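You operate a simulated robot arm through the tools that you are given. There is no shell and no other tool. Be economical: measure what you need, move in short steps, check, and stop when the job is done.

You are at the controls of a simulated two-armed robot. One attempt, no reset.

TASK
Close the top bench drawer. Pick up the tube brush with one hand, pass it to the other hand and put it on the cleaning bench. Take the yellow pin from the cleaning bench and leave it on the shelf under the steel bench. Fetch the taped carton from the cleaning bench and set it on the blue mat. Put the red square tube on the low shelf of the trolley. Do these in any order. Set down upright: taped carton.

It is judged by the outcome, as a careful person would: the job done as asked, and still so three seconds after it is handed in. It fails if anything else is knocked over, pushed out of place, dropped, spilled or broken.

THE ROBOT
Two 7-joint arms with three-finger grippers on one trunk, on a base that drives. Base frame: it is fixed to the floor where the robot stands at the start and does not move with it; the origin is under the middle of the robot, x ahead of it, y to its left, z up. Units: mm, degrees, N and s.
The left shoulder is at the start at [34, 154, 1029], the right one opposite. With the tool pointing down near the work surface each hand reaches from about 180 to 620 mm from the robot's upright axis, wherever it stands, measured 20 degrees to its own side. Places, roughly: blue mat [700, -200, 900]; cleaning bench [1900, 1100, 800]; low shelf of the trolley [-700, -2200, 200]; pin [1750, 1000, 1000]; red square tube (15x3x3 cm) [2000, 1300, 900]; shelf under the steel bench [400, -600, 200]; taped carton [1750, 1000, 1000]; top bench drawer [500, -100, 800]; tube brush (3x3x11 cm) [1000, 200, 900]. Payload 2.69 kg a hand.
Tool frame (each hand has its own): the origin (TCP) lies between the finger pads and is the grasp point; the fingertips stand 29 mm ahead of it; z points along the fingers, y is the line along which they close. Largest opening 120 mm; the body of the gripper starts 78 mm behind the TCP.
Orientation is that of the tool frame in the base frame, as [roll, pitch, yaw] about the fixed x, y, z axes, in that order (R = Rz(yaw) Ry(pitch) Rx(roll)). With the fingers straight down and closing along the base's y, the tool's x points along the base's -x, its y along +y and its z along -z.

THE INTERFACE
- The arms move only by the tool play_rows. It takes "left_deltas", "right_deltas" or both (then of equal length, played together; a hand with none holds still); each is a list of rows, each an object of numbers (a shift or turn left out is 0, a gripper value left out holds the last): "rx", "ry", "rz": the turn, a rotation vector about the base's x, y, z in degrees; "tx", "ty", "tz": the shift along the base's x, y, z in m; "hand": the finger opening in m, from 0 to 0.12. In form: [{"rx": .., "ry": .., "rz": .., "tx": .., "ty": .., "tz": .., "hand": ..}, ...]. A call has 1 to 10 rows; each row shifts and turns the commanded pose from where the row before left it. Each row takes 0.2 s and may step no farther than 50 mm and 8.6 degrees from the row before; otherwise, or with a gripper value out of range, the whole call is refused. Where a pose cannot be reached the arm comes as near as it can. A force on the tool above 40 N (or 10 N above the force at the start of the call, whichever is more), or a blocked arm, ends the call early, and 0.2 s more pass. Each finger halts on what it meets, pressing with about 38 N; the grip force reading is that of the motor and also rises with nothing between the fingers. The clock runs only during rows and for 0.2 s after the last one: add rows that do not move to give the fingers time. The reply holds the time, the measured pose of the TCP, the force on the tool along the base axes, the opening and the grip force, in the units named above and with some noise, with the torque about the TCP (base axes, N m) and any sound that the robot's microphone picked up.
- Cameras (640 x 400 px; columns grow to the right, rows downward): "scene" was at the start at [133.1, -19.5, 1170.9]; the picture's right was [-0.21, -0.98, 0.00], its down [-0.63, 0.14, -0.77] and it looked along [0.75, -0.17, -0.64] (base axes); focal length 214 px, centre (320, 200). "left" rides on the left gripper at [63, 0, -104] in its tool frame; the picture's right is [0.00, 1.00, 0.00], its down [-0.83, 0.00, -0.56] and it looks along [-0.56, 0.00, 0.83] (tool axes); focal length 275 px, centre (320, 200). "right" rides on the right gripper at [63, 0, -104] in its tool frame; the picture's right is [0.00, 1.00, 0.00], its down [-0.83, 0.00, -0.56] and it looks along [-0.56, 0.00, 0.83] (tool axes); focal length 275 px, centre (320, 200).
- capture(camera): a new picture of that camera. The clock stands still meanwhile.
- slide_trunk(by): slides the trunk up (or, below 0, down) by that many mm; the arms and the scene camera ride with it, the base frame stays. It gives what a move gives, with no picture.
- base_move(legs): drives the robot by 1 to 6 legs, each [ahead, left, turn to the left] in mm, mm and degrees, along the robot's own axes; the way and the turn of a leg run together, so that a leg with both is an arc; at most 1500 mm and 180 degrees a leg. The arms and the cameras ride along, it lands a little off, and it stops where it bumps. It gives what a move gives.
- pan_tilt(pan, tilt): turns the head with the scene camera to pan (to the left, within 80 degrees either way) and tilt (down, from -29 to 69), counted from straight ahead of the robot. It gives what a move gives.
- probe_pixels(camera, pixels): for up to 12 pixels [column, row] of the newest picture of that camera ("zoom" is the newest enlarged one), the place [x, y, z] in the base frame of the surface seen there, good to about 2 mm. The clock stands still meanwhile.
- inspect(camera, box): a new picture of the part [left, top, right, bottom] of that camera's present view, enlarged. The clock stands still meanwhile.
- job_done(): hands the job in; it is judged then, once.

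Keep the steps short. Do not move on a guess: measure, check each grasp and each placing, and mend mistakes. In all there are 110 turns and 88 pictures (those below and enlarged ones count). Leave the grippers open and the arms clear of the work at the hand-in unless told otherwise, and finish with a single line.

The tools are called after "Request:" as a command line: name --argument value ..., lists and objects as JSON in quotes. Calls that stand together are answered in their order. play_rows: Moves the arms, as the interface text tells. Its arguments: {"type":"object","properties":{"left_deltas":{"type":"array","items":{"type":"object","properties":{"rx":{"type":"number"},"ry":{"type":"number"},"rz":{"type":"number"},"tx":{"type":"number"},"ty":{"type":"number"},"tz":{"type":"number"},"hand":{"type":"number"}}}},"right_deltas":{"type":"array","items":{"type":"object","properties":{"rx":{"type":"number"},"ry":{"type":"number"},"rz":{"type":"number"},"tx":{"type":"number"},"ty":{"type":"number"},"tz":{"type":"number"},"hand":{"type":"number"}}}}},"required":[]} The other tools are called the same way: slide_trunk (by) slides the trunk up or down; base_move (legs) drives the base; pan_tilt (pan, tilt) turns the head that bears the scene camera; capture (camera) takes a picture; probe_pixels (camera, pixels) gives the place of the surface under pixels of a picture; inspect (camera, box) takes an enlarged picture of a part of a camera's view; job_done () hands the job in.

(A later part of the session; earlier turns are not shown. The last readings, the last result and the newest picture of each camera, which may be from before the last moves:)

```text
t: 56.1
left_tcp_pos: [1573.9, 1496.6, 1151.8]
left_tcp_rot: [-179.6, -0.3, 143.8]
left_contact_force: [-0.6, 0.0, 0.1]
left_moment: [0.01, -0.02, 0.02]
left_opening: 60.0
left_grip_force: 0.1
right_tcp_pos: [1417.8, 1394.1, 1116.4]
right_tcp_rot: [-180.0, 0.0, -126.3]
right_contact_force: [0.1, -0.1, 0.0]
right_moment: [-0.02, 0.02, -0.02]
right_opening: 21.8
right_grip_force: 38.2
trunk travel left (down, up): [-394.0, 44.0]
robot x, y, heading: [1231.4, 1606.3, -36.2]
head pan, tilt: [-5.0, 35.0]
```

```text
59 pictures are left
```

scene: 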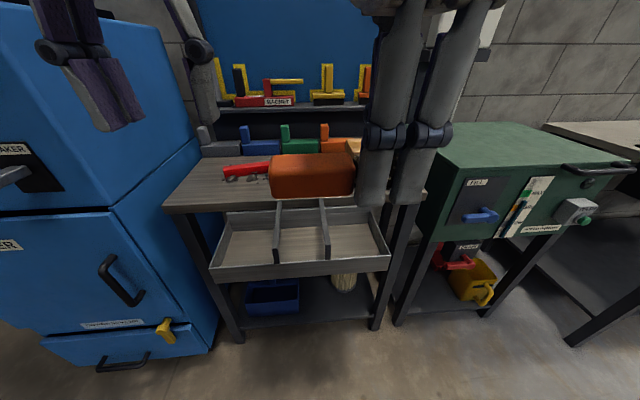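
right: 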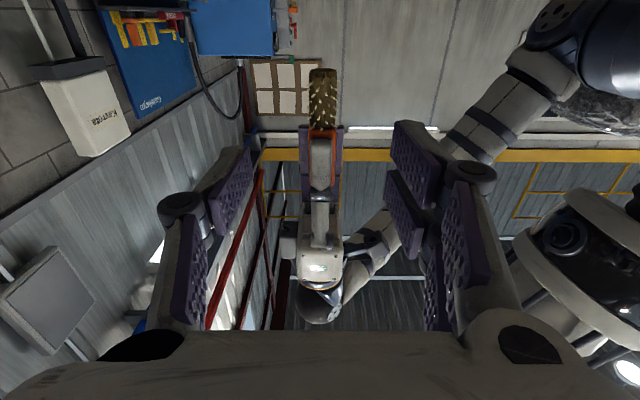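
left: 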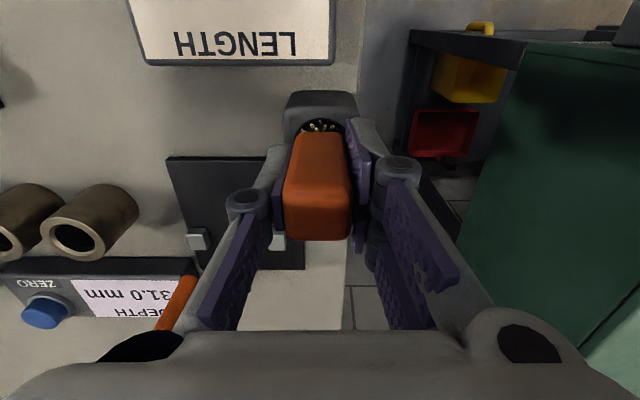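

The brush (px 312,175) blocks part of the view. I measure bench, tray and cabinet fronts.

Request:
probe_pixels --camera "scene" --pixels '[[185, 200], [200, 185], [250, 190], [420, 195], [215, 272], [385, 262], [130, 275], [210, 345], [232, 172], [268, 165], [125, 360], [230, 160]]'

Request:
inspect --camera "scene" --box '[160, 110, 360, 235]'

Request:
capture --camera "left"

```text
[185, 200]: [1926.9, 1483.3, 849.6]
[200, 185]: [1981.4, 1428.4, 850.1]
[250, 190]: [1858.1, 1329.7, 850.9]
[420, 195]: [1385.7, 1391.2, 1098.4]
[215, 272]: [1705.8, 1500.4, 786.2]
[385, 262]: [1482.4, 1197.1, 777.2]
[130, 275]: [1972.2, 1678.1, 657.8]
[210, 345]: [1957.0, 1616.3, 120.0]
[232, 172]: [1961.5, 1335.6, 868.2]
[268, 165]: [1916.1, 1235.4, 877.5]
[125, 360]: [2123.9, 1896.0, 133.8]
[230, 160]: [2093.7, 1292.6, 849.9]
```

```text
3.20 times, centred on (260, 172) of scene
```

zoom: 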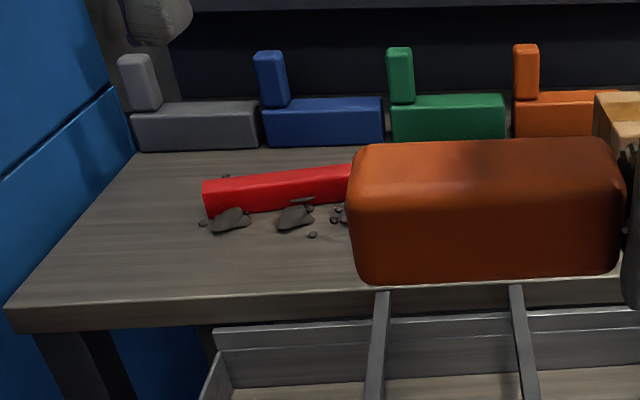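

```text
57 pictures are left
```

left: 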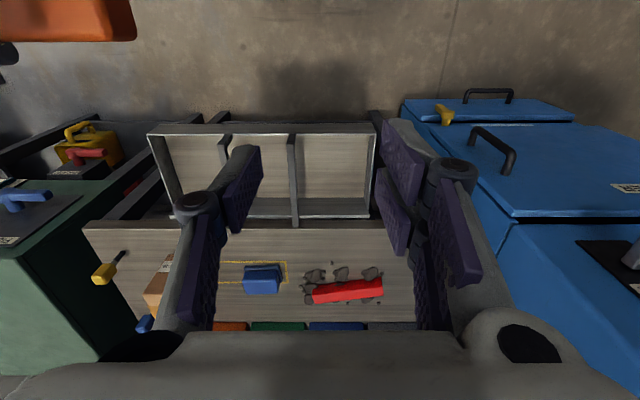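

Bench view from the left camera is clear: pin (105,270), carton (158,290), blue block in a yellow outline, red tube (347,290) with debris in front. I measure these to choose a free spot for the brush.

Request:
probe_pixels --camera "left" --pixels '[[105, 272], [160, 295], [262, 268], [278, 290], [288, 262], [310, 268], [342, 266], [372, 268], [314, 297], [381, 287], [300, 245], [380, 245]]'

Request:
inspect --camera "left" --box '[80, 210, 400, 335]'

```text
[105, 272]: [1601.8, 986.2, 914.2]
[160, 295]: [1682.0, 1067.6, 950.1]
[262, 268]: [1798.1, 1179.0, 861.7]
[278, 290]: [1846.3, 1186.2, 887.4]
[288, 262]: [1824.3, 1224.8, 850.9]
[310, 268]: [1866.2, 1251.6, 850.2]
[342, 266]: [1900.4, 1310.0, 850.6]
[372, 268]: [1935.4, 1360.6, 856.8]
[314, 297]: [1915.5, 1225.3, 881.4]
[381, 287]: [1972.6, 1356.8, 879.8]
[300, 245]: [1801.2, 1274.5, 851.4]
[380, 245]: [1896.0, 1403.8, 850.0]
```

```text
2.00 times, centred on (240, 272) of left
```

zoom: 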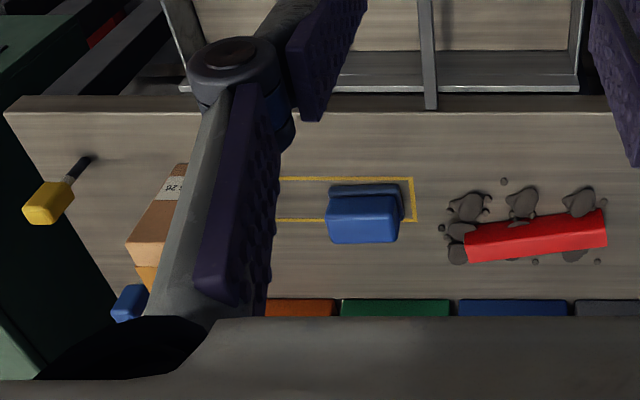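

The free strip is n 690–755 in front of the debris; I'll lay the brush at n=718, t=2130. Pull the left hand back a little and drive ahead 204, left 155.

Request:
play_rows --left_deltas '[{"tx": -0.033, "ty": 0.024}, {"tx": -0.033, "ty": 0.024}]'

Request:
base_move --legs '[[204, 155, 0]]'

Request:
capture --camera "right"

```text
t: 56.7
left_tcp_pos: [1507.7, 1546.3, 1151.2]
left_tcp_rot: [-179.6, -0.3, 143.8]
left_contact_force: [-0.4, -0.4, -0.5]
left_moment: [0.01, -0.03, -0.02]
left_opening: 59.9
left_grip_force: 0.1
right_tcp_pos: [1416.2, 1395.2, 1116.0]
right_tcp_rot: [-180.0, 0.0, -126.3]
right_contact_force: [0.6, 0.5, -0.9]
right_moment: [0.0, 0.05, 0.04]
right_opening: 22.3
right_grip_force: 37.6
trunk travel left (down, up): [-394.0, 44.0]
robot x, y, heading: [1230.3, 1615.3, -36.5]
head pan, tilt: [-5.0, 35.0]
```

```text
t: 58.5
left_tcp_pos: [1763.8, 1550.4, 1151.2]
left_tcp_rot: [-179.5, -0.5, 143.7]
left_contact_force: [0.5, 0.0, 0.7]
left_moment: [0.01, 0.04, 0.01]
left_opening: 59.9
left_grip_force: 0.0
right_tcp_pos: [1671.6, 1400.4, 1115.7]
right_tcp_rot: [179.9, 0.1, -126.4]
right_contact_force: [0.1, 0.2, -0.8]
right_moment: [-0.01, 0.04, -0.01]
right_opening: 22.1
right_grip_force: 38.1
trunk travel left (down, up): [-394.0, 44.0]
robot x, y, heading: [1491.7, 1615.4, -36.2]
head pan, tilt: [-5.0, 35.0]
```

```text
55 pictures are left
```

right: 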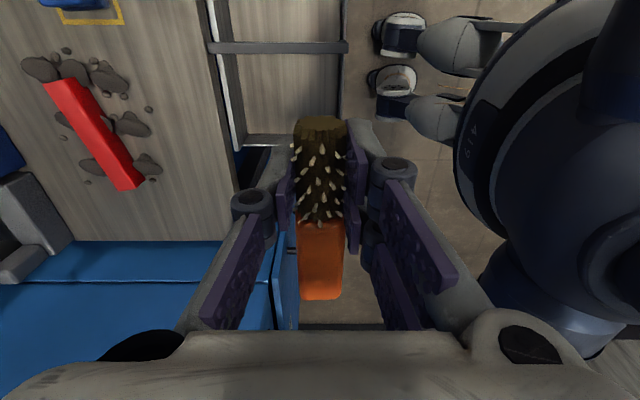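

I move the right hand over the spot (dx 161, dy -100 mm) and lower to z≈950, checking the brush level by probes.

Request:
probe_pixels --camera "right" --pixels '[[320, 240], [320, 285], [322, 200], [322, 150]]'

Request:
play_rows --right_deltas '[{"tx": 0.0403, "ty": -0.025}, {"tx": 0.0403, "ty": -0.025}, {"tx": 0.0403, "ty": -0.025}, {"tx": 0.0403, "ty": -0.025}, {"tz": -0.045}, {"tz": -0.045}, {"tz": -0.045}, {"tz": -0.03}]'

Request:
capture --camera "scene"

```text
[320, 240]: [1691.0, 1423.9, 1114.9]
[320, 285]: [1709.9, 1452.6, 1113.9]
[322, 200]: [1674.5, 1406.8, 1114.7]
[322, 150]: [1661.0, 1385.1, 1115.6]
```

```text
t: 60.3
left_tcp_pos: [1763.0, 1550.6, 1152.7]
left_tcp_rot: [-179.6, -0.4, 143.6]
left_contact_force: [0.0, 0.4, 0.3]
left_moment: [0.03, 0.02, -0.02]
left_opening: 60.1
left_grip_force: 0.0
right_tcp_pos: [1833.3, 1299.4, 949.3]
right_tcp_rot: [179.9, 0.0, -126.5]
right_contact_force: [0.6, 0.6, -0.5]
right_moment: [-0.04, -0.01, -0.02]
right_opening: 22.2
right_grip_force: 37.9
trunk travel left (down, up): [-394.0, 44.0]
robot x, y, heading: [1483.6, 1617.8, -36.4]
head pan, tilt: [-5.0, 35.0]
```

```text
54 pictures are left
```

scene: 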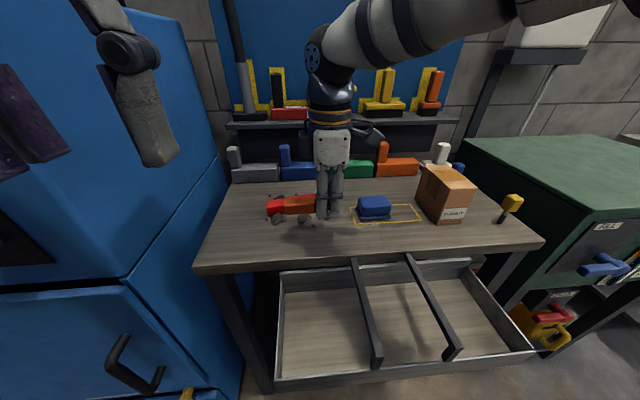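

Level and over the free strip. Lower 67 mm so the tips are 2–3 mm above the top.

Request:
play_rows --right_deltas '[{"tz": -0.03}, {"tz": -0.027}, {"tz": -0.01}, {}]'

Request:
inspect --camera "scene" --box '[220, 150, 440, 290]'

```text
t: 61.3
left_tcp_pos: [1762.3, 1551.3, 1152.6]
left_tcp_rot: [-179.6, -0.3, 143.7]
left_contact_force: [0.2, -0.4, -0.1]
left_moment: [-0.02, -0.02, 0.01]
left_opening: 59.7
left_grip_force: 0.0
right_tcp_pos: [1832.8, 1300.7, 882.6]
right_tcp_rot: [179.9, 0.0, -126.4]
right_contact_force: [-0.8, -0.2, -0.7]
right_moment: [-0.01, 0.04, 0.01]
right_opening: 21.8
right_grip_force: 37.9
trunk travel left (down, up): [-394.0, 44.0]
robot x, y, heading: [1490.9, 1619.8, -36.3]
head pan, tilt: [-5.0, 35.0]
```

```text
2.86 times, centred on (330, 220) of scene
```

zoom: 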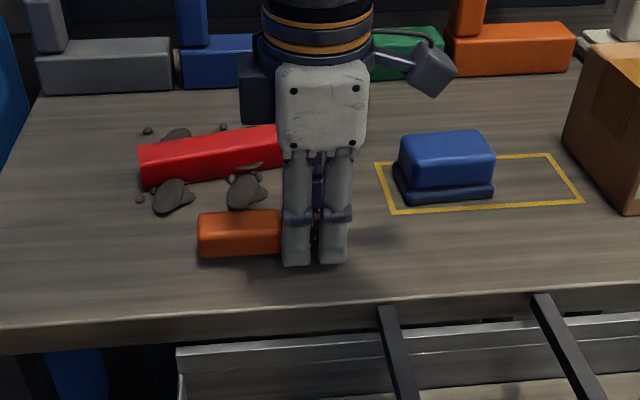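

Brush lies just above the bench. Open to 50 mm and rise.

Request:
play_rows --right_deltas '[{"hand": 0.05}, {"hand": 0.05}, {"tz": 0.02}, {"tz": 0.04}, {"tz": 0.05}, {"tz": 0.05}, {"tz": 0.05}]'

Request:
inspect --camera "scene" --box '[220, 150, 540, 290]'

```text
t: 62.9
left_tcp_pos: [1762.8, 1550.6, 1152.6]
left_tcp_rot: [-179.5, -0.4, 143.7]
left_contact_force: [0.7, -1.4, 0.4]
left_moment: [0.01, 0.01, -0.02]
left_opening: 59.8
left_grip_force: 0.0
right_tcp_pos: [1833.3, 1300.0, 1094.9]
right_tcp_rot: [180.0, 0.0, -126.3]
right_contact_force: [0.3, 0.3, 0.4]
right_moment: [-0.02, 0.01, 0.02]
right_opening: 50.3
right_grip_force: 0.1
trunk travel left (down, up): [-394.0, 44.0]
robot x, y, heading: [1490.4, 1616.7, -36.3]
head pan, tilt: [-5.0, 35.0]
```

```text
2.00 times, centred on (380, 220) of scene
```

zoom: 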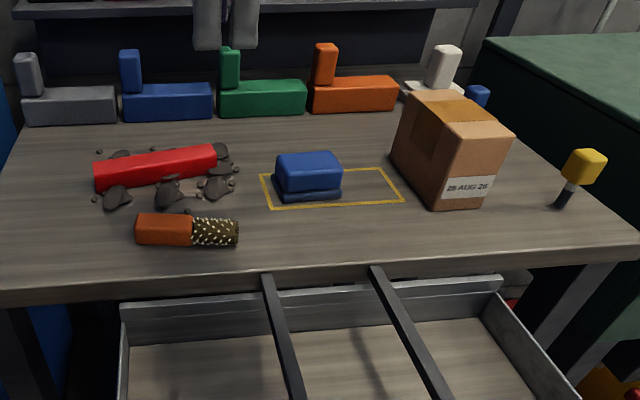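

The brush lies on the cleaning bench (px zoom 185,230). Next: shift 404 mm right so that the pin is before the right hand and the carton before the left.

Request:
base_move --legs '[[0, -404, 0]]'

Request:
pan_tilt --pan 10 --tilt 40

Request:
capture --camera "scene"

Request:
capture --camera "right"

```text
t: 66.6
left_tcp_pos: [1522.2, 1223.0, 1152.0]
left_tcp_rot: [-179.5, -0.3, 143.7]
left_contact_force: [0.3, -0.6, -0.4]
left_moment: [0.05, -0.01, 0.01]
left_opening: 60.2
left_grip_force: 0.1
right_tcp_pos: [1594.2, 971.7, 1094.1]
right_tcp_rot: [-180.0, 0.0, -126.4]
right_contact_force: [-0.1, 0.3, -0.8]
right_moment: [0.03, -0.03, -0.03]
right_opening: 50.1
right_grip_force: 0.2
trunk travel left (down, up): [-394.0, 44.0]
robot x, y, heading: [1246.3, 1292.6, -36.5]
head pan, tilt: [-5.0, 35.0]
```

```text
t: 67.4
left_tcp_pos: [1523.4, 1222.9, 1152.9]
left_tcp_rot: [-179.4, -0.4, 144.0]
left_contact_force: [25.5, 14.2, 1.3]
left_moment: [-2.35, 4.23, -0.54]
left_opening: 59.8
left_grip_force: 0.1
right_tcp_pos: [1593.4, 972.0, 1094.3]
right_tcp_rot: [-180.0, 0.0, -126.4]
right_contact_force: [0.4, -0.5, 0.0]
right_moment: [0.0, -0.03, -0.02]
right_opening: 50.1
right_grip_force: 0.1
trunk travel left (down, up): [-394.0, 44.0]
robot x, y, heading: [1247.5, 1291.2, -36.2]
head pan, tilt: [10.0, 40.0]
```

```text
51 pictures are left
```

scene: 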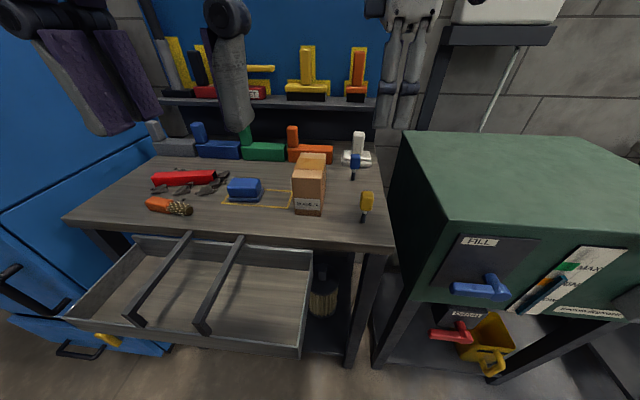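

```text
50 pictures are left
```

right: 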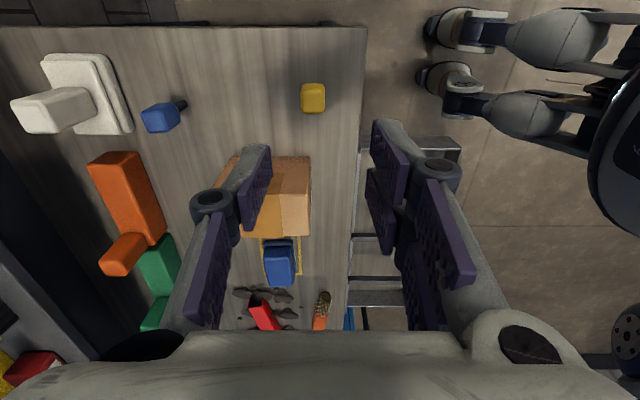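

A 25 N reading on the left hand: likely it brushed against the head while panning. I move the left hand forward, and measure pin and carton.

Request:
play_rows --left_deltas '[{"tx": 0.04, "ty": -0.029}, {"tx": 0.04, "ty": -0.029}]'

Request:
probe_pixels --camera "right" --pixels '[[302, 86], [325, 86], [302, 110], [324, 109], [313, 97], [308, 160], [240, 158], [310, 230], [275, 195], [245, 230]]'

Request:
inspect --camera "scene" --box '[280, 135, 400, 235]'

```text
t: 68.0
left_tcp_pos: [1601.5, 1164.4, 1152.0]
left_tcp_rot: [-179.5, -0.2, 143.8]
left_contact_force: [0.0, 0.2, -0.6]
left_moment: [0.0, 0.07, 0.03]
left_opening: 60.1
left_grip_force: 0.1
right_tcp_pos: [1593.4, 971.4, 1093.0]
right_tcp_rot: [-180.0, 0.1, -126.3]
right_contact_force: [-0.2, 0.4, 0.7]
right_moment: [0.04, 0.03, -0.04]
right_opening: 50.1
right_grip_force: 0.0
trunk travel left (down, up): [-394.0, 44.0]
robot x, y, heading: [1247.5, 1289.3, -36.2]
head pan, tilt: [10.0, 40.0]
```

```text
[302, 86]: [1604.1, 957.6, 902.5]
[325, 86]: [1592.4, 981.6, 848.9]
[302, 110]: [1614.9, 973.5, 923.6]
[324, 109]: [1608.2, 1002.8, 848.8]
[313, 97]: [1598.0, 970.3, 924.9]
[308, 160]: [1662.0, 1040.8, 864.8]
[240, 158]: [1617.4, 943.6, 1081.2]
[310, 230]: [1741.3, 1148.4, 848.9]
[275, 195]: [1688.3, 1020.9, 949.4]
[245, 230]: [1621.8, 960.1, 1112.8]
```

```text
4.00 times, centred on (340, 185) of scene
```

zoom: 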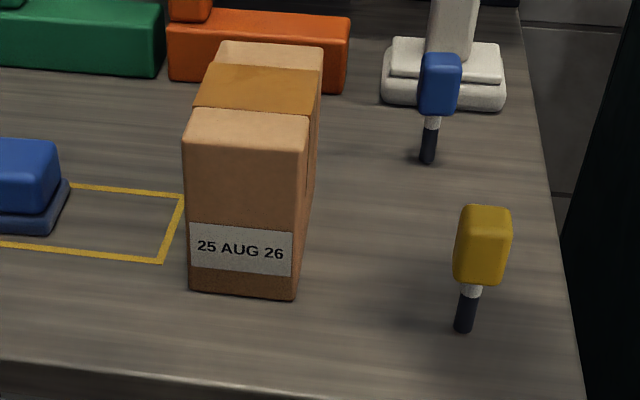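

Request:
probe_pixels --camera "zoom" --pixels '[[462, 212], [505, 215], [462, 275], [500, 275], [470, 290], [464, 325], [190, 140], [300, 145], [225, 48], [318, 55], [195, 290], [294, 294]]'

```text
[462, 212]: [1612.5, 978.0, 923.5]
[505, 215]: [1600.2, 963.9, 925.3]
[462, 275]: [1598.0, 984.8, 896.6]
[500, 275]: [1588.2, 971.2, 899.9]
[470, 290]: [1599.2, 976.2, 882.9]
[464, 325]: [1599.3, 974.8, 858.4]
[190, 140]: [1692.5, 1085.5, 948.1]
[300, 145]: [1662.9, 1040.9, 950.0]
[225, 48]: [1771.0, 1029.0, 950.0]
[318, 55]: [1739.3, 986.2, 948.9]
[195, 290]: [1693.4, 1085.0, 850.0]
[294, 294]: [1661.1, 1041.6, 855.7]
```

Pin: head centre about [1603,971], z 895–925, standing on a thin shaft. Carton: 53×96×100 mm, centre [1716,1035], squared with the bench. Right hand goes over the pin, down to z 965, and looks.

Request:
play_rows --right_deltas '[{"tx": 0.0096, "tz": -0.04}, {"tz": -0.04}, {"tz": -0.03}, {"tz": -0.02}]'

Request:
capture --camera "right"

```text
t: 69.0
left_tcp_pos: [1600.8, 1166.8, 1152.5]
left_tcp_rot: [-179.5, -0.3, 143.8]
left_contact_force: [0.0, 0.2, -0.3]
left_moment: [0.02, -0.02, -0.02]
left_opening: 59.9
left_grip_force: 0.1
right_tcp_pos: [1602.7, 971.9, 963.5]
right_tcp_rot: [-180.0, 0.0, -126.2]
right_contact_force: [-0.9, -0.1, 0.2]
right_moment: [-0.01, 0.0, -0.01]
right_opening: 50.0
right_grip_force: 0.0
trunk travel left (down, up): [-394.0, 44.0]
robot x, y, heading: [1245.4, 1288.7, -36.1]
head pan, tilt: [10.0, 40.0]
```

```text
48 pictures are left
```

right: 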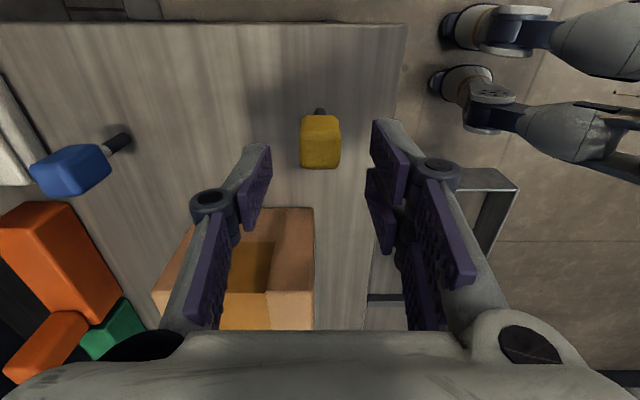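

Request:
probe_pixels --camera "right" --pixels '[[304, 145], [336, 145], [320, 140], [320, 166], [320, 122], [320, 109]]'

```text
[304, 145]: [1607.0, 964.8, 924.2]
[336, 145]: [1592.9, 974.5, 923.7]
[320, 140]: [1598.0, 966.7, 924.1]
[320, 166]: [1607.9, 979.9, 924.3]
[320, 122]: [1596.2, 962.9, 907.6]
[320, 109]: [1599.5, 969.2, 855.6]
```

Centred. Down 55 mm and close gently.

Request:
play_rows --right_deltas '[{"tz": -0.03}, {"tz": -0.025}, {}, {"hand": 0.03}, {"hand": 0.01}, {"hand": 0.01}, {"hand": 0.01}]'

Request:
capture --camera "right"

```text
t: 70.6
left_tcp_pos: [1601.6, 1166.2, 1152.7]
left_tcp_rot: [-179.5, -0.3, 143.8]
left_contact_force: [-0.2, 0.0, -0.3]
left_moment: [0.0, -0.02, 0.0]
left_opening: 60.1
left_grip_force: 0.1
right_tcp_pos: [1603.7, 973.1, 910.2]
right_tcp_rot: [-180.0, 0.0, -126.2]
right_contact_force: [-0.5, 0.2, -0.2]
right_moment: [0.05, 0.0, 0.0]
right_opening: 22.6
right_grip_force: 37.8
trunk travel left (down, up): [-394.0, 44.0]
robot x, y, heading: [1244.3, 1292.6, -36.4]
head pan, tilt: [10.0, 40.0]
```

```text
47 pictures are left
```

right: 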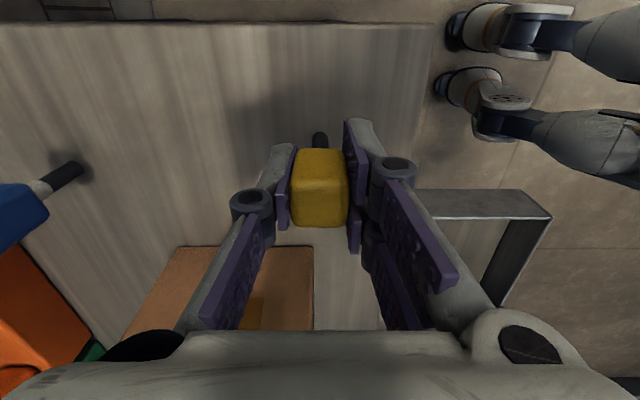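

Pin head held at 22.6 mm. Lift it, draw the right hand back and aside; meanwhile left goes above the carton opened to 90 mm.

Request:
play_rows --right_deltas '[{"tz": 0.03}, {"tz": 0.045}, {"tz": 0.045}, {"tz": 0.045}, {"tx": -0.033, "ty": 0.0055}, {"tx": -0.033, "ty": 0.0055}, {"tx": -0.033, "ty": 0.0055}, {"tx": -0.033, "ty": 0.0055}, {}]' --left_deltas '[{"hand": 0.09}, {}, {}, {}, {}, {"tx": 0.0288, "ty": -0.0327}, {"tx": 0.0288, "ty": -0.0327}, {"tx": 0.0288, "ty": -0.0327}, {"tx": 0.0288, "ty": -0.0327}]'

Request:
capture --camera "left"

Request:
capture --camera "scene"

```text
t: 72.6
left_tcp_pos: [1670.4, 1087.3, 1146.1]
left_tcp_rot: [-179.5, -0.2, 143.7]
left_contact_force: [0.4, -0.5, -1.1]
left_moment: [-0.01, 0.0, -0.01]
left_opening: 90.2
left_grip_force: 0.0
left hand out of reach, approached as far as the arm can: row 8, 9
right_tcp_pos: [1471.3, 994.3, 1075.1]
right_tcp_rot: [180.0, 0.0, -126.3]
right_contact_force: [0.5, 0.7, -0.8]
right_moment: [0.01, -0.02, 0.02]
right_opening: 22.5
right_grip_force: 38.2
trunk travel left (down, up): [-394.0, 44.0]
robot x, y, heading: [1246.3, 1290.3, -36.5]
head pan, tilt: [10.0, 40.0]
```

```text
46 pictures are left
```

left: 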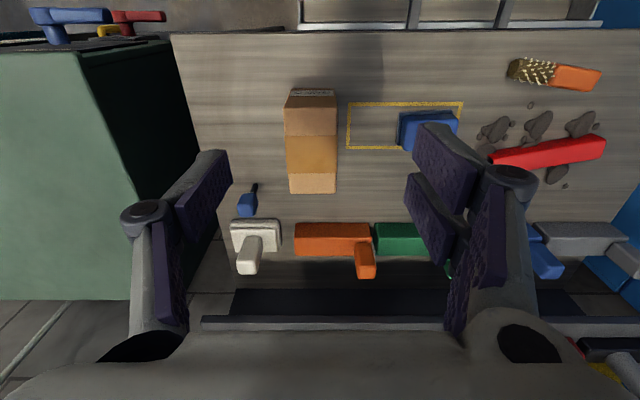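

```text
45 pictures are left
```

scene: 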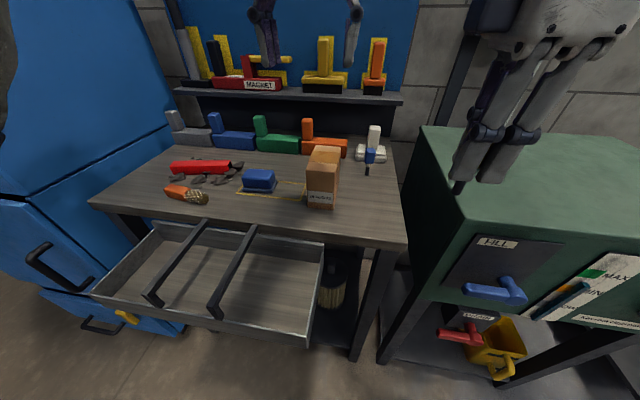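

The left arm falls short at that height. I lower to z≈1050 where it reaches farther.

Request:
play_rows --left_deltas '[{"tz": -0.035}, {"tz": -0.035}, {"tz": -0.03}, {}]'

```text
t: 73.6
left_tcp_pos: [1672.1, 1088.0, 1045.7]
left_tcp_rot: [-179.5, -0.4, 143.8]
left_contact_force: [0.5, -0.6, 0.2]
left_moment: [-0.01, 0.02, 0.02]
left_opening: 90.1
left_grip_force: 0.0
right_tcp_pos: [1471.0, 993.5, 1074.5]
right_tcp_rot: [180.0, -0.1, -126.3]
right_contact_force: [-0.3, 0.9, -0.5]
right_moment: [0.03, 0.06, -0.01]
right_opening: 22.6
right_grip_force: 38.2
trunk travel left (down, up): [-394.0, 44.0]
robot x, y, heading: [1248.8, 1292.4, -36.3]
head pan, tilt: [10.0, 40.0]
```

Request:
play_rows --left_deltas '[{"tx": 0.0223, "ty": -0.0263}, {"tx": 0.0223, "ty": -0.0263}, {"tz": -0.02}, {}]'

Request:
capture --camera "left"

```text
t: 74.6
left_tcp_pos: [1711.8, 1040.9, 1022.8]
left_tcp_rot: [-179.7, -0.4, 143.8]
left_contact_force: [0.4, 0.5, -0.2]
left_moment: [-0.03, 0.0, -0.03]
left_opening: 90.2
left_grip_force: 0.1
left hand out of reach, approached as far as the arm can: row 2
right_tcp_pos: [1471.3, 994.3, 1075.3]
right_tcp_rot: [-180.0, 0.0, -126.4]
right_contact_force: [0.2, -0.4, -0.8]
right_moment: [0.02, 0.01, 0.0]
right_opening: 22.4
right_grip_force: 37.9
trunk travel left (down, up): [-394.0, 44.0]
robot x, y, heading: [1249.8, 1287.7, -36.4]
head pan, tilt: [10.0, 40.0]
```

```text
44 pictures are left
```

left: 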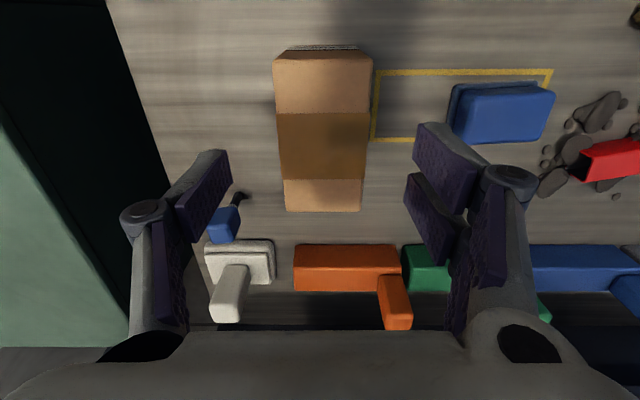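

Carton centred between the fingers (col 323). Descend 117 mm and close.

Request:
play_rows --left_deltas '[{"tz": -0.04}, {"tz": -0.04}, {"tz": -0.037}, {}, {"hand": 0.06}, {"hand": 0.04}, {"hand": 0.04}, {"hand": 0.04}]'

Request:
capture --camera "left"

```text
t: 76.4
left_tcp_pos: [1711.8, 1040.5, 906.2]
left_tcp_rot: [-179.7, -0.4, 143.8]
left_contact_force: [0.6, 0.1, 0.0]
left_moment: [0.02, -0.18, 0.09]
left_opening: 59.7
left_grip_force: 38.0
right_tcp_pos: [1471.3, 994.6, 1074.2]
right_tcp_rot: [179.9, 0.1, -126.2]
right_contact_force: [0.1, -0.3, 0.1]
right_moment: [0.0, 0.0, 0.01]
right_opening: 22.5
right_grip_force: 37.8
trunk travel left (down, up): [-394.0, 44.0]
robot x, y, heading: [1249.7, 1291.5, -36.3]
head pan, tilt: [10.0, 40.0]
```

```text
43 pictures are left
```

left: 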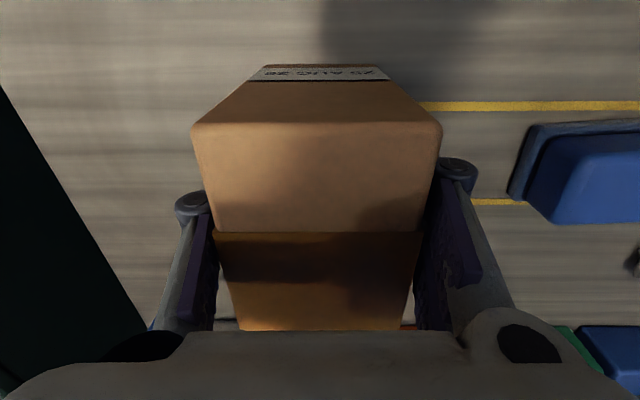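

Carton held at 60 mm, 38 N. Lift 90 mm and draw it back toward the robot, then check.

Request:
play_rows --left_deltas '[{"tz": 0.02}, {"tz": 0.03}, {"tz": 0.04}, {"tx": -0.0324, "ty": 0.0236}, {"tx": -0.0324, "ty": 0.0236}, {"tx": -0.0324, "ty": 0.0236, "tz": 0.015}, {"tx": -0.0324, "ty": 0.0236, "tz": 0.015}, {"tx": -0.0324, "ty": 0.0236, "tz": 0.015}]'

Request:
capture --camera "scene"

```text
t: 78.2
left_tcp_pos: [1549.6, 1159.1, 1041.3]
left_tcp_rot: [-179.6, -0.2, 143.8]
left_contact_force: [-0.4, 0.8, -2.5]
left_moment: [0.01, 0.01, -0.02]
left_opening: 59.5
left_grip_force: 38.5
right_tcp_pos: [1470.5, 995.2, 1075.0]
right_tcp_rot: [-179.9, 0.1, -126.2]
right_contact_force: [-0.6, -0.4, -0.6]
right_moment: [0.01, -0.02, 0.01]
right_opening: 22.6
right_grip_force: 38.2
trunk travel left (down, up): [-394.0, 44.0]
robot x, y, heading: [1248.4, 1290.5, -36.4]
head pan, tilt: [10.0, 40.0]
```

```text
42 pictures are left
```

scene: 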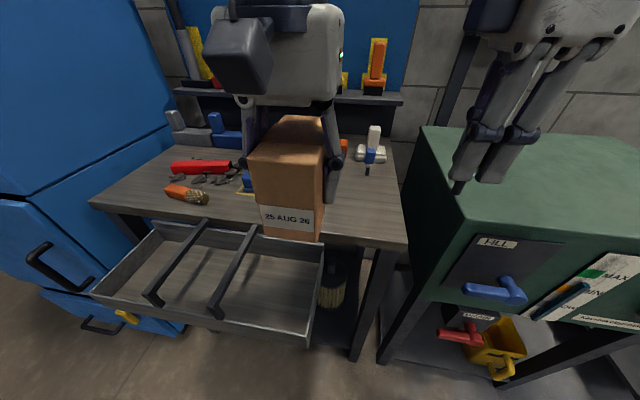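

Both items are held. I back out and drive along to the steel bench.

Request:
base_move --legs '[[-330, 0, 0], [0, -1500, 0], [150, -68, 0]]'

Request:
pan_tilt --pan 0 --tilt 42

Request:
capture --camera "scene"

```text
t: 92.7
left_tcp_pos: [489.0, -10.4, 1040.7]
left_tcp_rot: [-179.7, -0.4, 145.1]
left_contact_force: [0.0, -0.2, -0.8]
left_moment: [0.05, 0.05, 0.0]
left_opening: 59.6
left_grip_force: 38.5
right_tcp_pos: [413.0, -174.7, 1073.4]
right_tcp_rot: [-180.0, 0.0, -125.0]
right_contact_force: [-0.2, -0.7, -0.6]
right_moment: [0.05, 0.03, -0.02]
right_opening: 22.5
right_grip_force: 37.9
trunk travel left (down, up): [-394.0, 44.0]
robot x, y, heading: [182.4, 115.4, -34.8]
head pan, tilt: [10.0, 40.0]
```

```text
t: 93.5
left_tcp_pos: [489.2, -7.7, 1041.5]
left_tcp_rot: [-179.5, -0.3, 145.0]
left_contact_force: [-0.2, 0.7, -2.1]
left_moment: [-0.04, 0.01, 0.01]
left_opening: 59.6
left_grip_force: 37.8
right_tcp_pos: [414.2, -176.0, 1074.2]
right_tcp_rot: [179.9, 0.0, -124.8]
right_contact_force: [-0.4, 0.0, -0.6]
right_moment: [-0.07, 0.01, -0.02]
right_opening: 22.6
right_grip_force: 38.6
trunk travel left (down, up): [-394.0, 44.0]
robot x, y, heading: [182.4, 115.6, -35.0]
head pan, tilt: [0.0, 42.0]
```

```text
41 pictures are left
```

scene: 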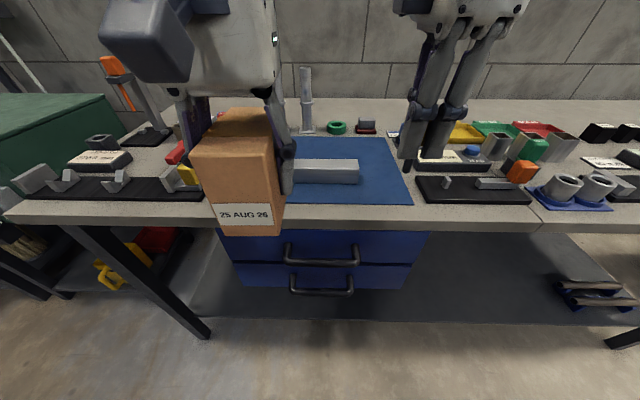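

Mat and steel block seen (block px 292–358, 160–183). I probe mat edges, block and the shelf below.

Request:
probe_pixels --camera "scene" --pixels '[[410, 201], [388, 140], [298, 140], [294, 202], [358, 163], [358, 183], [300, 161], [375, 150], [460, 280], [470, 315], [520, 310], [560, 250]]'

Request:
capture --camera "left"

```text
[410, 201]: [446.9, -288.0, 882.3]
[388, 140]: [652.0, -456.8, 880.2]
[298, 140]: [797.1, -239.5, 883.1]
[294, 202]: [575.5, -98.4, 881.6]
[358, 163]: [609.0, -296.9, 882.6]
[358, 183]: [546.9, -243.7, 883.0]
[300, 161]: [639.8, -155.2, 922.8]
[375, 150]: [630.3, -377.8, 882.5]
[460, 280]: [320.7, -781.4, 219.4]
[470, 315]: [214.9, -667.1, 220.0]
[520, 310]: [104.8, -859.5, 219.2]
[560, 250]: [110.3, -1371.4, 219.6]
```

```text
40 pictures are left
```

left: 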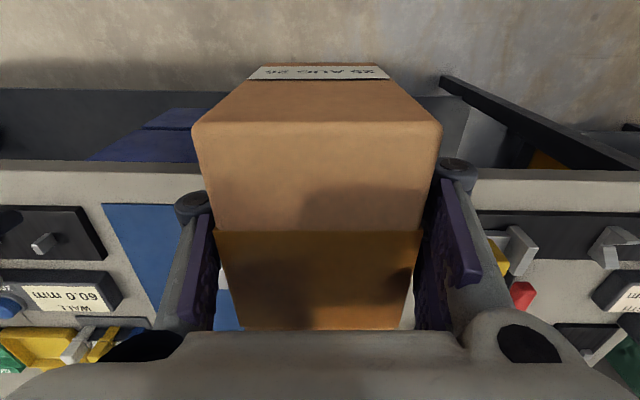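

Shelf z = 220. Mat spans n 525–790, t 20–385; the block fills n 572–630, t 125–305. The carton goes behind it at n≈707, t≈165. Drive ahead 170, right 90.

Request:
base_move --legs '[[170, -90, -1]]'

Request:
capture --camera "scene"

```text
t: 95.0
left_tcp_pos: [572.6, -187.4, 1041.1]
left_tcp_rot: [-179.5, -0.4, 144.0]
left_contact_force: [-0.7, -0.6, -1.3]
left_moment: [0.05, 0.06, 0.01]
left_opening: 59.5
left_grip_force: 38.0
right_tcp_pos: [493.5, -350.8, 1075.9]
right_tcp_rot: [180.0, 0.1, -125.9]
right_contact_force: [0.3, -0.6, -0.4]
right_moment: [0.02, 0.01, -0.02]
right_opening: 22.8
right_grip_force: 37.9
trunk travel left (down, up): [-394.0, 44.0]
robot x, y, heading: [270.5, -55.6, -35.9]
head pan, tilt: [0.0, 42.0]
```

```text
39 pictures are left
```

scene: 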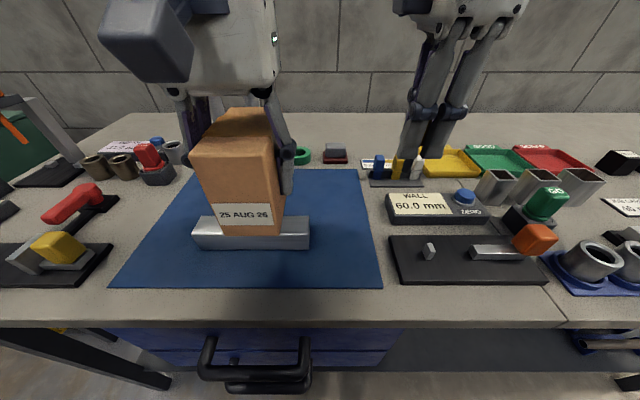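

Request:
probe_pixels --camera "scene" --pixels '[[308, 222], [308, 246], [195, 222], [200, 247], [195, 210], [360, 170], [378, 285], [300, 163], [310, 205], [325, 160]]'

Request:
play_rows --left_deltas '[{"tx": 0.0227, "ty": -0.0227}, {"tx": 0.0227, "ty": -0.0227}, {"tx": 0.0227, "ty": -0.0227}, {"tx": 0.0227, "ty": -0.0227}]'

Request:
inspect --camera "scene" --box '[120, 90, 400, 290]'

```text
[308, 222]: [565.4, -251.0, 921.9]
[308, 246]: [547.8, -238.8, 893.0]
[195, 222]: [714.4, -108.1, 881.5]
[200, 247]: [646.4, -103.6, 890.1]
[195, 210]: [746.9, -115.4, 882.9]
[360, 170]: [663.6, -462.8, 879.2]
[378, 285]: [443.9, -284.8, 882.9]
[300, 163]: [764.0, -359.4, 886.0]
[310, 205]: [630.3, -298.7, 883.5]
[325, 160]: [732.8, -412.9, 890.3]
```

```text
t: 96.0
left_tcp_pos: [664.0, -277.2, 1039.7]
left_tcp_rot: [-179.5, -0.5, 144.0]
left_contact_force: [0.0, -0.8, -1.4]
left_moment: [0.08, 0.03, 0.0]
left_opening: 59.2
left_grip_force: 38.0
right_tcp_pos: [493.7, -349.9, 1073.7]
right_tcp_rot: [180.0, 0.0, -126.0]
right_contact_force: [0.3, -0.6, -0.5]
right_moment: [0.01, -0.02, 0.01]
right_opening: 22.5
right_grip_force: 38.0
trunk travel left (down, up): [-394.0, 44.0]
robot x, y, heading: [270.9, -56.0, -36.1]
head pan, tilt: [0.0, 42.0]
```

```text
2.00 times, centred on (260, 190) of scene
```

zoom: 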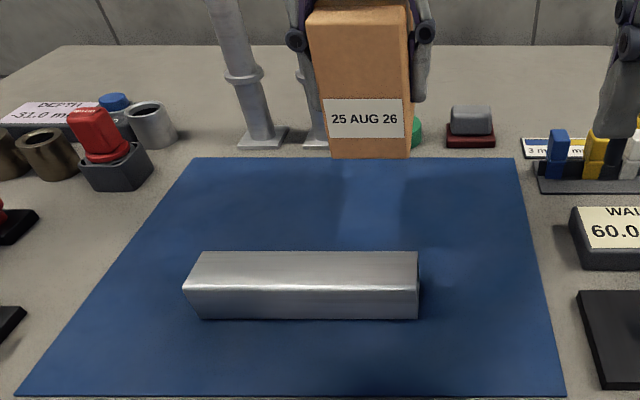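

Request:
probe_pixels --camera "zoom" --pixels '[[318, 144], [262, 142], [300, 60], [410, 258], [215, 256], [225, 10]]'

Request:
play_rows --left_deltas '[{"tz": -0.03}, {"tz": -0.03}, {"tz": -0.025}, {"tz": -0.01}, {}]'

Request:
inspect --camera "scene" --box '[120, 90, 400, 290]'

```text
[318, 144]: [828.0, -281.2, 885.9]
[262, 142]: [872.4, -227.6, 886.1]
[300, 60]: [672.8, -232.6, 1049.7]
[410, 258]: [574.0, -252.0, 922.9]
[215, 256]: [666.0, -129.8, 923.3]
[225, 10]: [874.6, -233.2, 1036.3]
```

```text
t: 97.2
left_tcp_pos: [662.4, -276.3, 945.7]
left_tcp_rot: [-179.5, -0.4, 144.0]
left_contact_force: [-0.2, 0.1, -2.0]
left_moment: [0.05, 0.03, -0.02]
left_opening: 59.6
left_grip_force: 38.4
right_tcp_pos: [494.7, -350.7, 1074.4]
right_tcp_rot: [-179.9, 0.1, -126.0]
right_contact_force: [0.4, -0.5, -0.8]
right_moment: [0.01, -0.02, 0.02]
right_opening: 22.6
right_grip_force: 37.7
trunk travel left (down, up): [-394.0, 44.0]
robot x, y, heading: [264.5, -56.7, -35.9]
head pan, tilt: [0.0, 42.0]
```

```text
2.00 times, centred on (260, 190) of scene
```

zoom: 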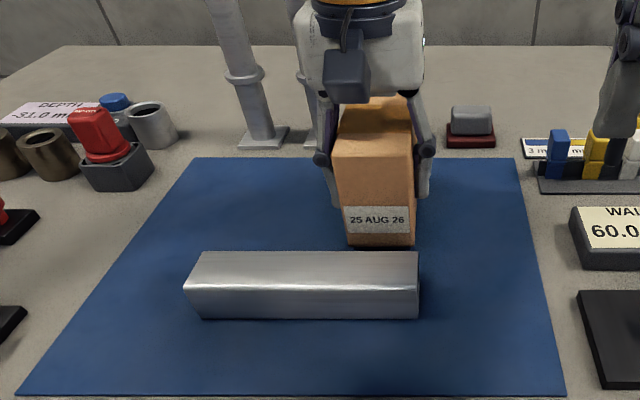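

Carton is about 7 mm above the mat, clear of the block. Lower 7 mm and check contact.

Request:
play_rows --left_deltas '[{"tz": -0.004}, {"tz": -0.003}, {}]'

Request:
inspect --camera "scene" --box '[260, 120, 360, 230]'

```text
t: 98.0
left_tcp_pos: [663.6, -277.3, 939.0]
left_tcp_rot: [-179.5, -0.1, 144.1]
left_contact_force: [2.0, -0.9, 7.1]
left_moment: [-0.16, -0.66, -0.04]
left_opening: 59.3
left_grip_force: 37.4
right_tcp_pos: [493.3, -350.3, 1075.1]
right_tcp_rot: [-179.9, 0.0, -126.0]
right_contact_force: [0.7, -0.4, -0.1]
right_moment: [-0.01, -0.01, -0.01]
right_opening: 22.3
right_grip_force: 38.1
trunk travel left (down, up): [-394.0, 44.0]
robot x, y, heading: [266.9, -54.2, -35.9]
head pan, tilt: [0.0, 42.0]
```

```text
3.64 times, centred on (310, 175) of scene
```

zoom: 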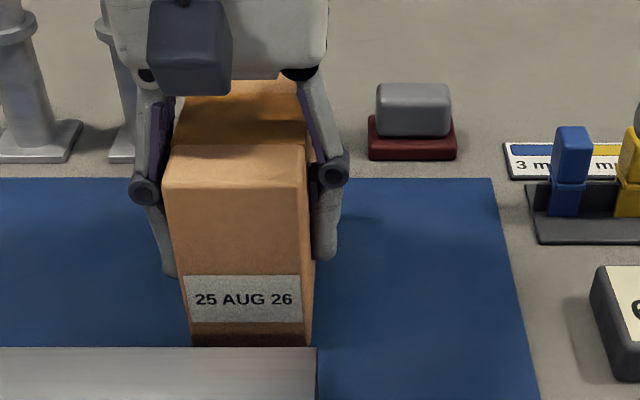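

Contact at 7 N, carton upright on the mat. Open to 90 mm, rise.

Request:
play_rows --left_deltas '[{"hand": 0.09}, {"hand": 0.09}, {"tz": 0.02}, {"tz": 0.035}, {"tz": 0.035}, {"tz": 0.035}, {"tx": -0.0324, "ty": 0.0236}, {"tx": -0.0324, "ty": 0.0236}, {"tx": -0.0324, "ty": 0.0236}]'

Request:
capture --camera "scene"

```text
t: 100.0
left_tcp_pos: [565.1, -203.6, 1065.4]
left_tcp_rot: [-179.5, -0.2, 144.1]
left_contact_force: [0.1, 0.2, -1.1]
left_moment: [-0.02, -0.01, 0.02]
left_opening: 90.0
left_grip_force: 0.0
right_tcp_pos: [492.8, -350.0, 1076.6]
right_tcp_rot: [-179.9, 0.0, -125.9]
right_contact_force: [-0.3, 0.3, -2.1]
right_moment: [-0.02, 0.03, -0.02]
right_opening: 22.6
right_grip_force: 37.5
trunk travel left (down, up): [-394.0, 44.0]
robot x, y, heading: [270.6, -53.9, -36.1]
head pan, tilt: [0.0, 42.0]
```

```text
35 pictures are left
```

scene: 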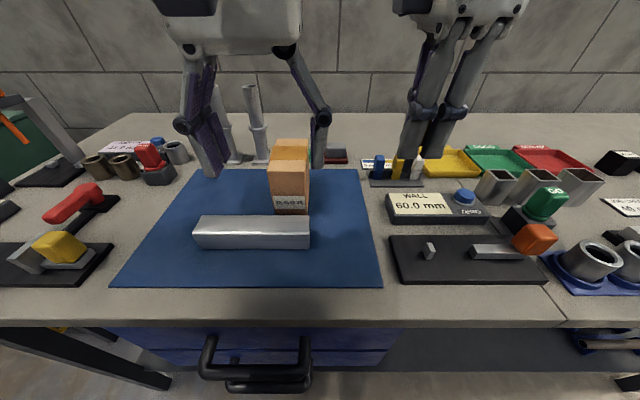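

Carton stands upright on the mat. Now the pin: back away, shift right, lower the trunk fully, and look at the shelf.

Request:
base_move --legs '[[-320, 0, 0], [0, -295, 0]]'

Request:
slide_trunk --by -390

Request:
pan_tilt --pan -5 --tilt 30

Request:
capture --camera "scene"

```text
t: 104.6
left_tcp_pos: [135.5, -255.1, 1064.4]
left_tcp_rot: [-179.5, -0.4, 143.8]
left_contact_force: [-0.4, -0.1, 0.0]
left_moment: [0.0, 0.03, -0.01]
left_opening: 90.2
left_grip_force: 0.0
right_tcp_pos: [63.1, -400.7, 1074.5]
right_tcp_rot: [-180.0, 0.0, -126.3]
right_contact_force: [-0.8, -0.4, -1.3]
right_moment: [0.01, -0.03, 0.02]
right_opening: 22.4
right_grip_force: 38.3
trunk travel left (down, up): [-394.0, 44.0]
robot x, y, heading: [-160.2, -102.7, -36.2]
head pan, tilt: [0.0, 42.0]
```

```text
t: 107.2
left_tcp_pos: [143.9, -259.8, 750.5]
left_tcp_rot: [180.0, -1.6, 144.9]
left_contact_force: [0.0, 0.0, 0.6]
left_moment: [-0.02, -0.02, 0.0]
left_opening: 90.0
left_grip_force: 0.1
right_tcp_pos: [65.0, -402.6, 764.4]
right_tcp_rot: [179.4, -0.1, -126.2]
right_contact_force: [0.2, 0.4, 0.4]
right_moment: [0.01, -0.01, -0.03]
right_opening: 22.8
right_grip_force: 38.4
trunk travel left (down, up): [-87.0, 351.0]
robot x, y, heading: [-161.3, -106.8, -36.4]
head pan, tilt: [0.0, 42.0]
stopped: the force on the tool passed its limit at 63 N (the readings are from after the stop); the commanded pose is now the measured one
```

```text
t: 108.0
left_tcp_pos: [144.6, -259.8, 752.5]
left_tcp_rot: [-179.7, -1.2, 145.2]
left_contact_force: [19.3, -41.9, -11.8]
left_moment: [4.47, 1.5, 1.98]
left_opening: 90.0
left_grip_force: 0.0
right_tcp_pos: [66.0, -403.3, 763.5]
right_tcp_rot: [179.3, 0.0, -126.2]
right_contact_force: [-0.4, -0.1, -1.2]
right_moment: [0.03, 0.02, 0.02]
right_opening: 22.3
right_grip_force: 38.5
trunk travel left (down, up): [-87.0, 351.0]
robot x, y, heading: [-162.5, -105.9, -36.5]
head pan, tilt: [-5.0, 30.0]
```

```text
34 pictures are left
```

scene: 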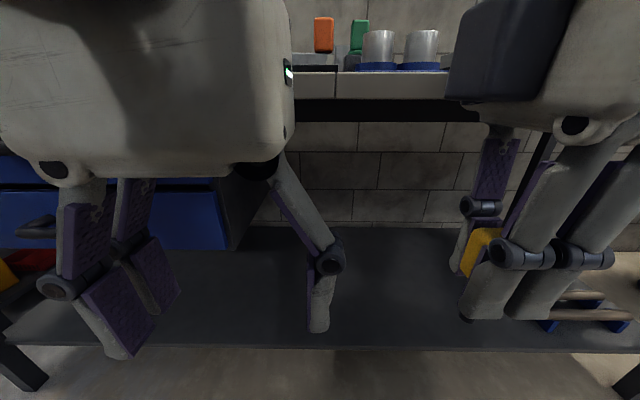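

The left hand presses against the head region (42 N). I move the left hand forward and outward to free it.

Request:
play_rows --left_deltas '[{"tx": 0.035, "ty": 0.0055}, {"tx": 0.035, "ty": 0.0055}, {"tx": 0.035, "ty": 0.0055}, {"tx": 0.035, "ty": 0.0055}]'

Request:
capture --camera "scene"

```text
t: 109.0
left_tcp_pos: [283.7, -237.5, 754.4]
left_tcp_rot: [-179.7, -1.2, 144.7]
left_contact_force: [-0.5, 0.4, 0.5]
left_moment: [0.0, 0.01, -0.01]
left_opening: 89.8
left_grip_force: 0.1
right_tcp_pos: [65.7, -402.6, 764.7]
right_tcp_rot: [179.4, -0.1, -126.2]
right_contact_force: [0.0, -0.4, -0.7]
right_moment: [0.0, -0.02, 0.05]
right_opening: 22.5
right_grip_force: 37.4
trunk travel left (down, up): [-87.0, 351.0]
robot x, y, heading: [-162.1, -105.6, -36.4]
head pan, tilt: [-5.0, 30.0]
```

```text
33 pictures are left
```

scene: 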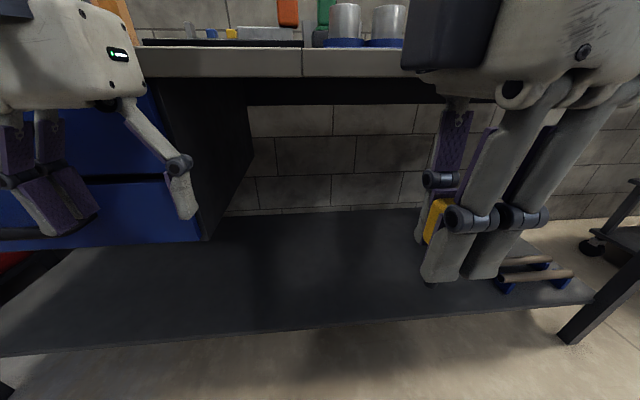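

Freed. The shelf is in full view. I probe its front edge, the drawer box side, and the blue stands to the right.

Request:
probe_pixels --camera "scene" --pixels '[[250, 335], [400, 312], [210, 240], [300, 280], [370, 260], [350, 230], [320, 104], [320, 78], [500, 283], [530, 262], [595, 300], [440, 300]]'

```text
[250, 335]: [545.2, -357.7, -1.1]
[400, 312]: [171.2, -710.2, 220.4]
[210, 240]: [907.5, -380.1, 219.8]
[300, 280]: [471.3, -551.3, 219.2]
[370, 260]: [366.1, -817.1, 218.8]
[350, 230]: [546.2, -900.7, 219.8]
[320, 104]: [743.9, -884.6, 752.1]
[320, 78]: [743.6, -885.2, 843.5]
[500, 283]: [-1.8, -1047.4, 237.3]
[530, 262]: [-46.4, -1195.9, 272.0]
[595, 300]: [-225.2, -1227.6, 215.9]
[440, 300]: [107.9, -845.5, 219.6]
```

Shelf front edge n≈545, z 220; the zone near [341,-619] is clear. I bring the left hand aside, lower the trunk the rest and lower the right hand with the pin.

Request:
play_rows --left_deltas '[{"tx": 0.0096, "ty": 0.0132}, {"tx": 0.0096, "ty": 0.0132}, {"tx": 0.0096, "ty": 0.0132}, {"tx": 0.0096, "ty": 0.0132}, {"tx": -0.028, "ty": 0.0203}, {"tx": -0.028, "ty": 0.0203}, {"tx": -0.028, "ty": 0.0203}, {"tx": -0.028, "ty": 0.0203}]'

Request:
slide_trunk --by -85

Request:
play_rows --right_deltas '[{"tz": -0.04}, {"tz": -0.04}, {"tz": -0.04}, {"tz": -0.04}, {"tz": -0.04}, {"tz": -0.04}, {"tz": -0.04}, {"tz": -0.04}, {"tz": -0.02}]'

```text
t: 110.8
left_tcp_pos: [206.1, -109.6, 738.3]
left_tcp_rot: [-179.9, -1.2, 144.7]
left_contact_force: [0.0, 0.2, -0.3]
left_moment: [-0.01, -0.01, -0.03]
left_opening: 89.9
left_grip_force: 0.0
left hand out of reach, approached as far as the arm can: row 3, 4, 5, 7
right_tcp_pos: [64.1, -402.8, 763.7]
right_tcp_rot: [179.4, 0.0, -126.2]
right_contact_force: [-0.2, -0.4, -1.5]
right_moment: [0.0, 0.0, 0.02]
right_opening: 22.2
right_grip_force: 37.9
trunk travel left (down, up): [-87.0, 351.0]
robot x, y, heading: [-160.5, -104.8, -36.3]
head pan, tilt: [-5.0, 30.0]
```

```text
t: 112.0
left_tcp_pos: [207.5, -109.7, 652.8]
left_tcp_rot: [-179.8, -1.2, 144.7]
left_contact_force: [-0.7, -0.7, 0.2]
left_moment: [0.0, -0.03, -0.01]
left_opening: 90.1
left_grip_force: 0.1
right_tcp_pos: [64.3, -402.6, 679.2]
right_tcp_rot: [179.3, -0.1, -126.2]
right_contact_force: [-0.6, 0.1, -1.6]
right_moment: [0.02, -0.03, 0.02]
right_opening: 22.5
right_grip_force: 37.8
trunk travel left (down, up): [-2.0, 436.0]
robot x, y, heading: [-160.4, -103.9, -36.3]
head pan, tilt: [-5.0, 30.0]
```

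```text
t: 114.0
left_tcp_pos: [206.4, -108.3, 652.2]
left_tcp_rot: [-179.8, -1.2, 144.7]
left_contact_force: [0.2, -0.6, 0.1]
left_moment: [0.03, -0.03, -0.01]
left_opening: 90.0
left_grip_force: 0.0
right_tcp_pos: [65.8, -401.3, 339.7]
right_tcp_rot: [179.6, 0.1, -126.1]
right_contact_force: [0.7, 1.1, -0.5]
right_moment: [-0.01, -0.01, 0.0]
right_opening: 22.5
right_grip_force: 37.7
trunk travel left (down, up): [-2.0, 436.0]
robot x, y, heading: [-164.4, -105.2, -36.4]
head pan, tilt: [-5.0, 30.0]
```

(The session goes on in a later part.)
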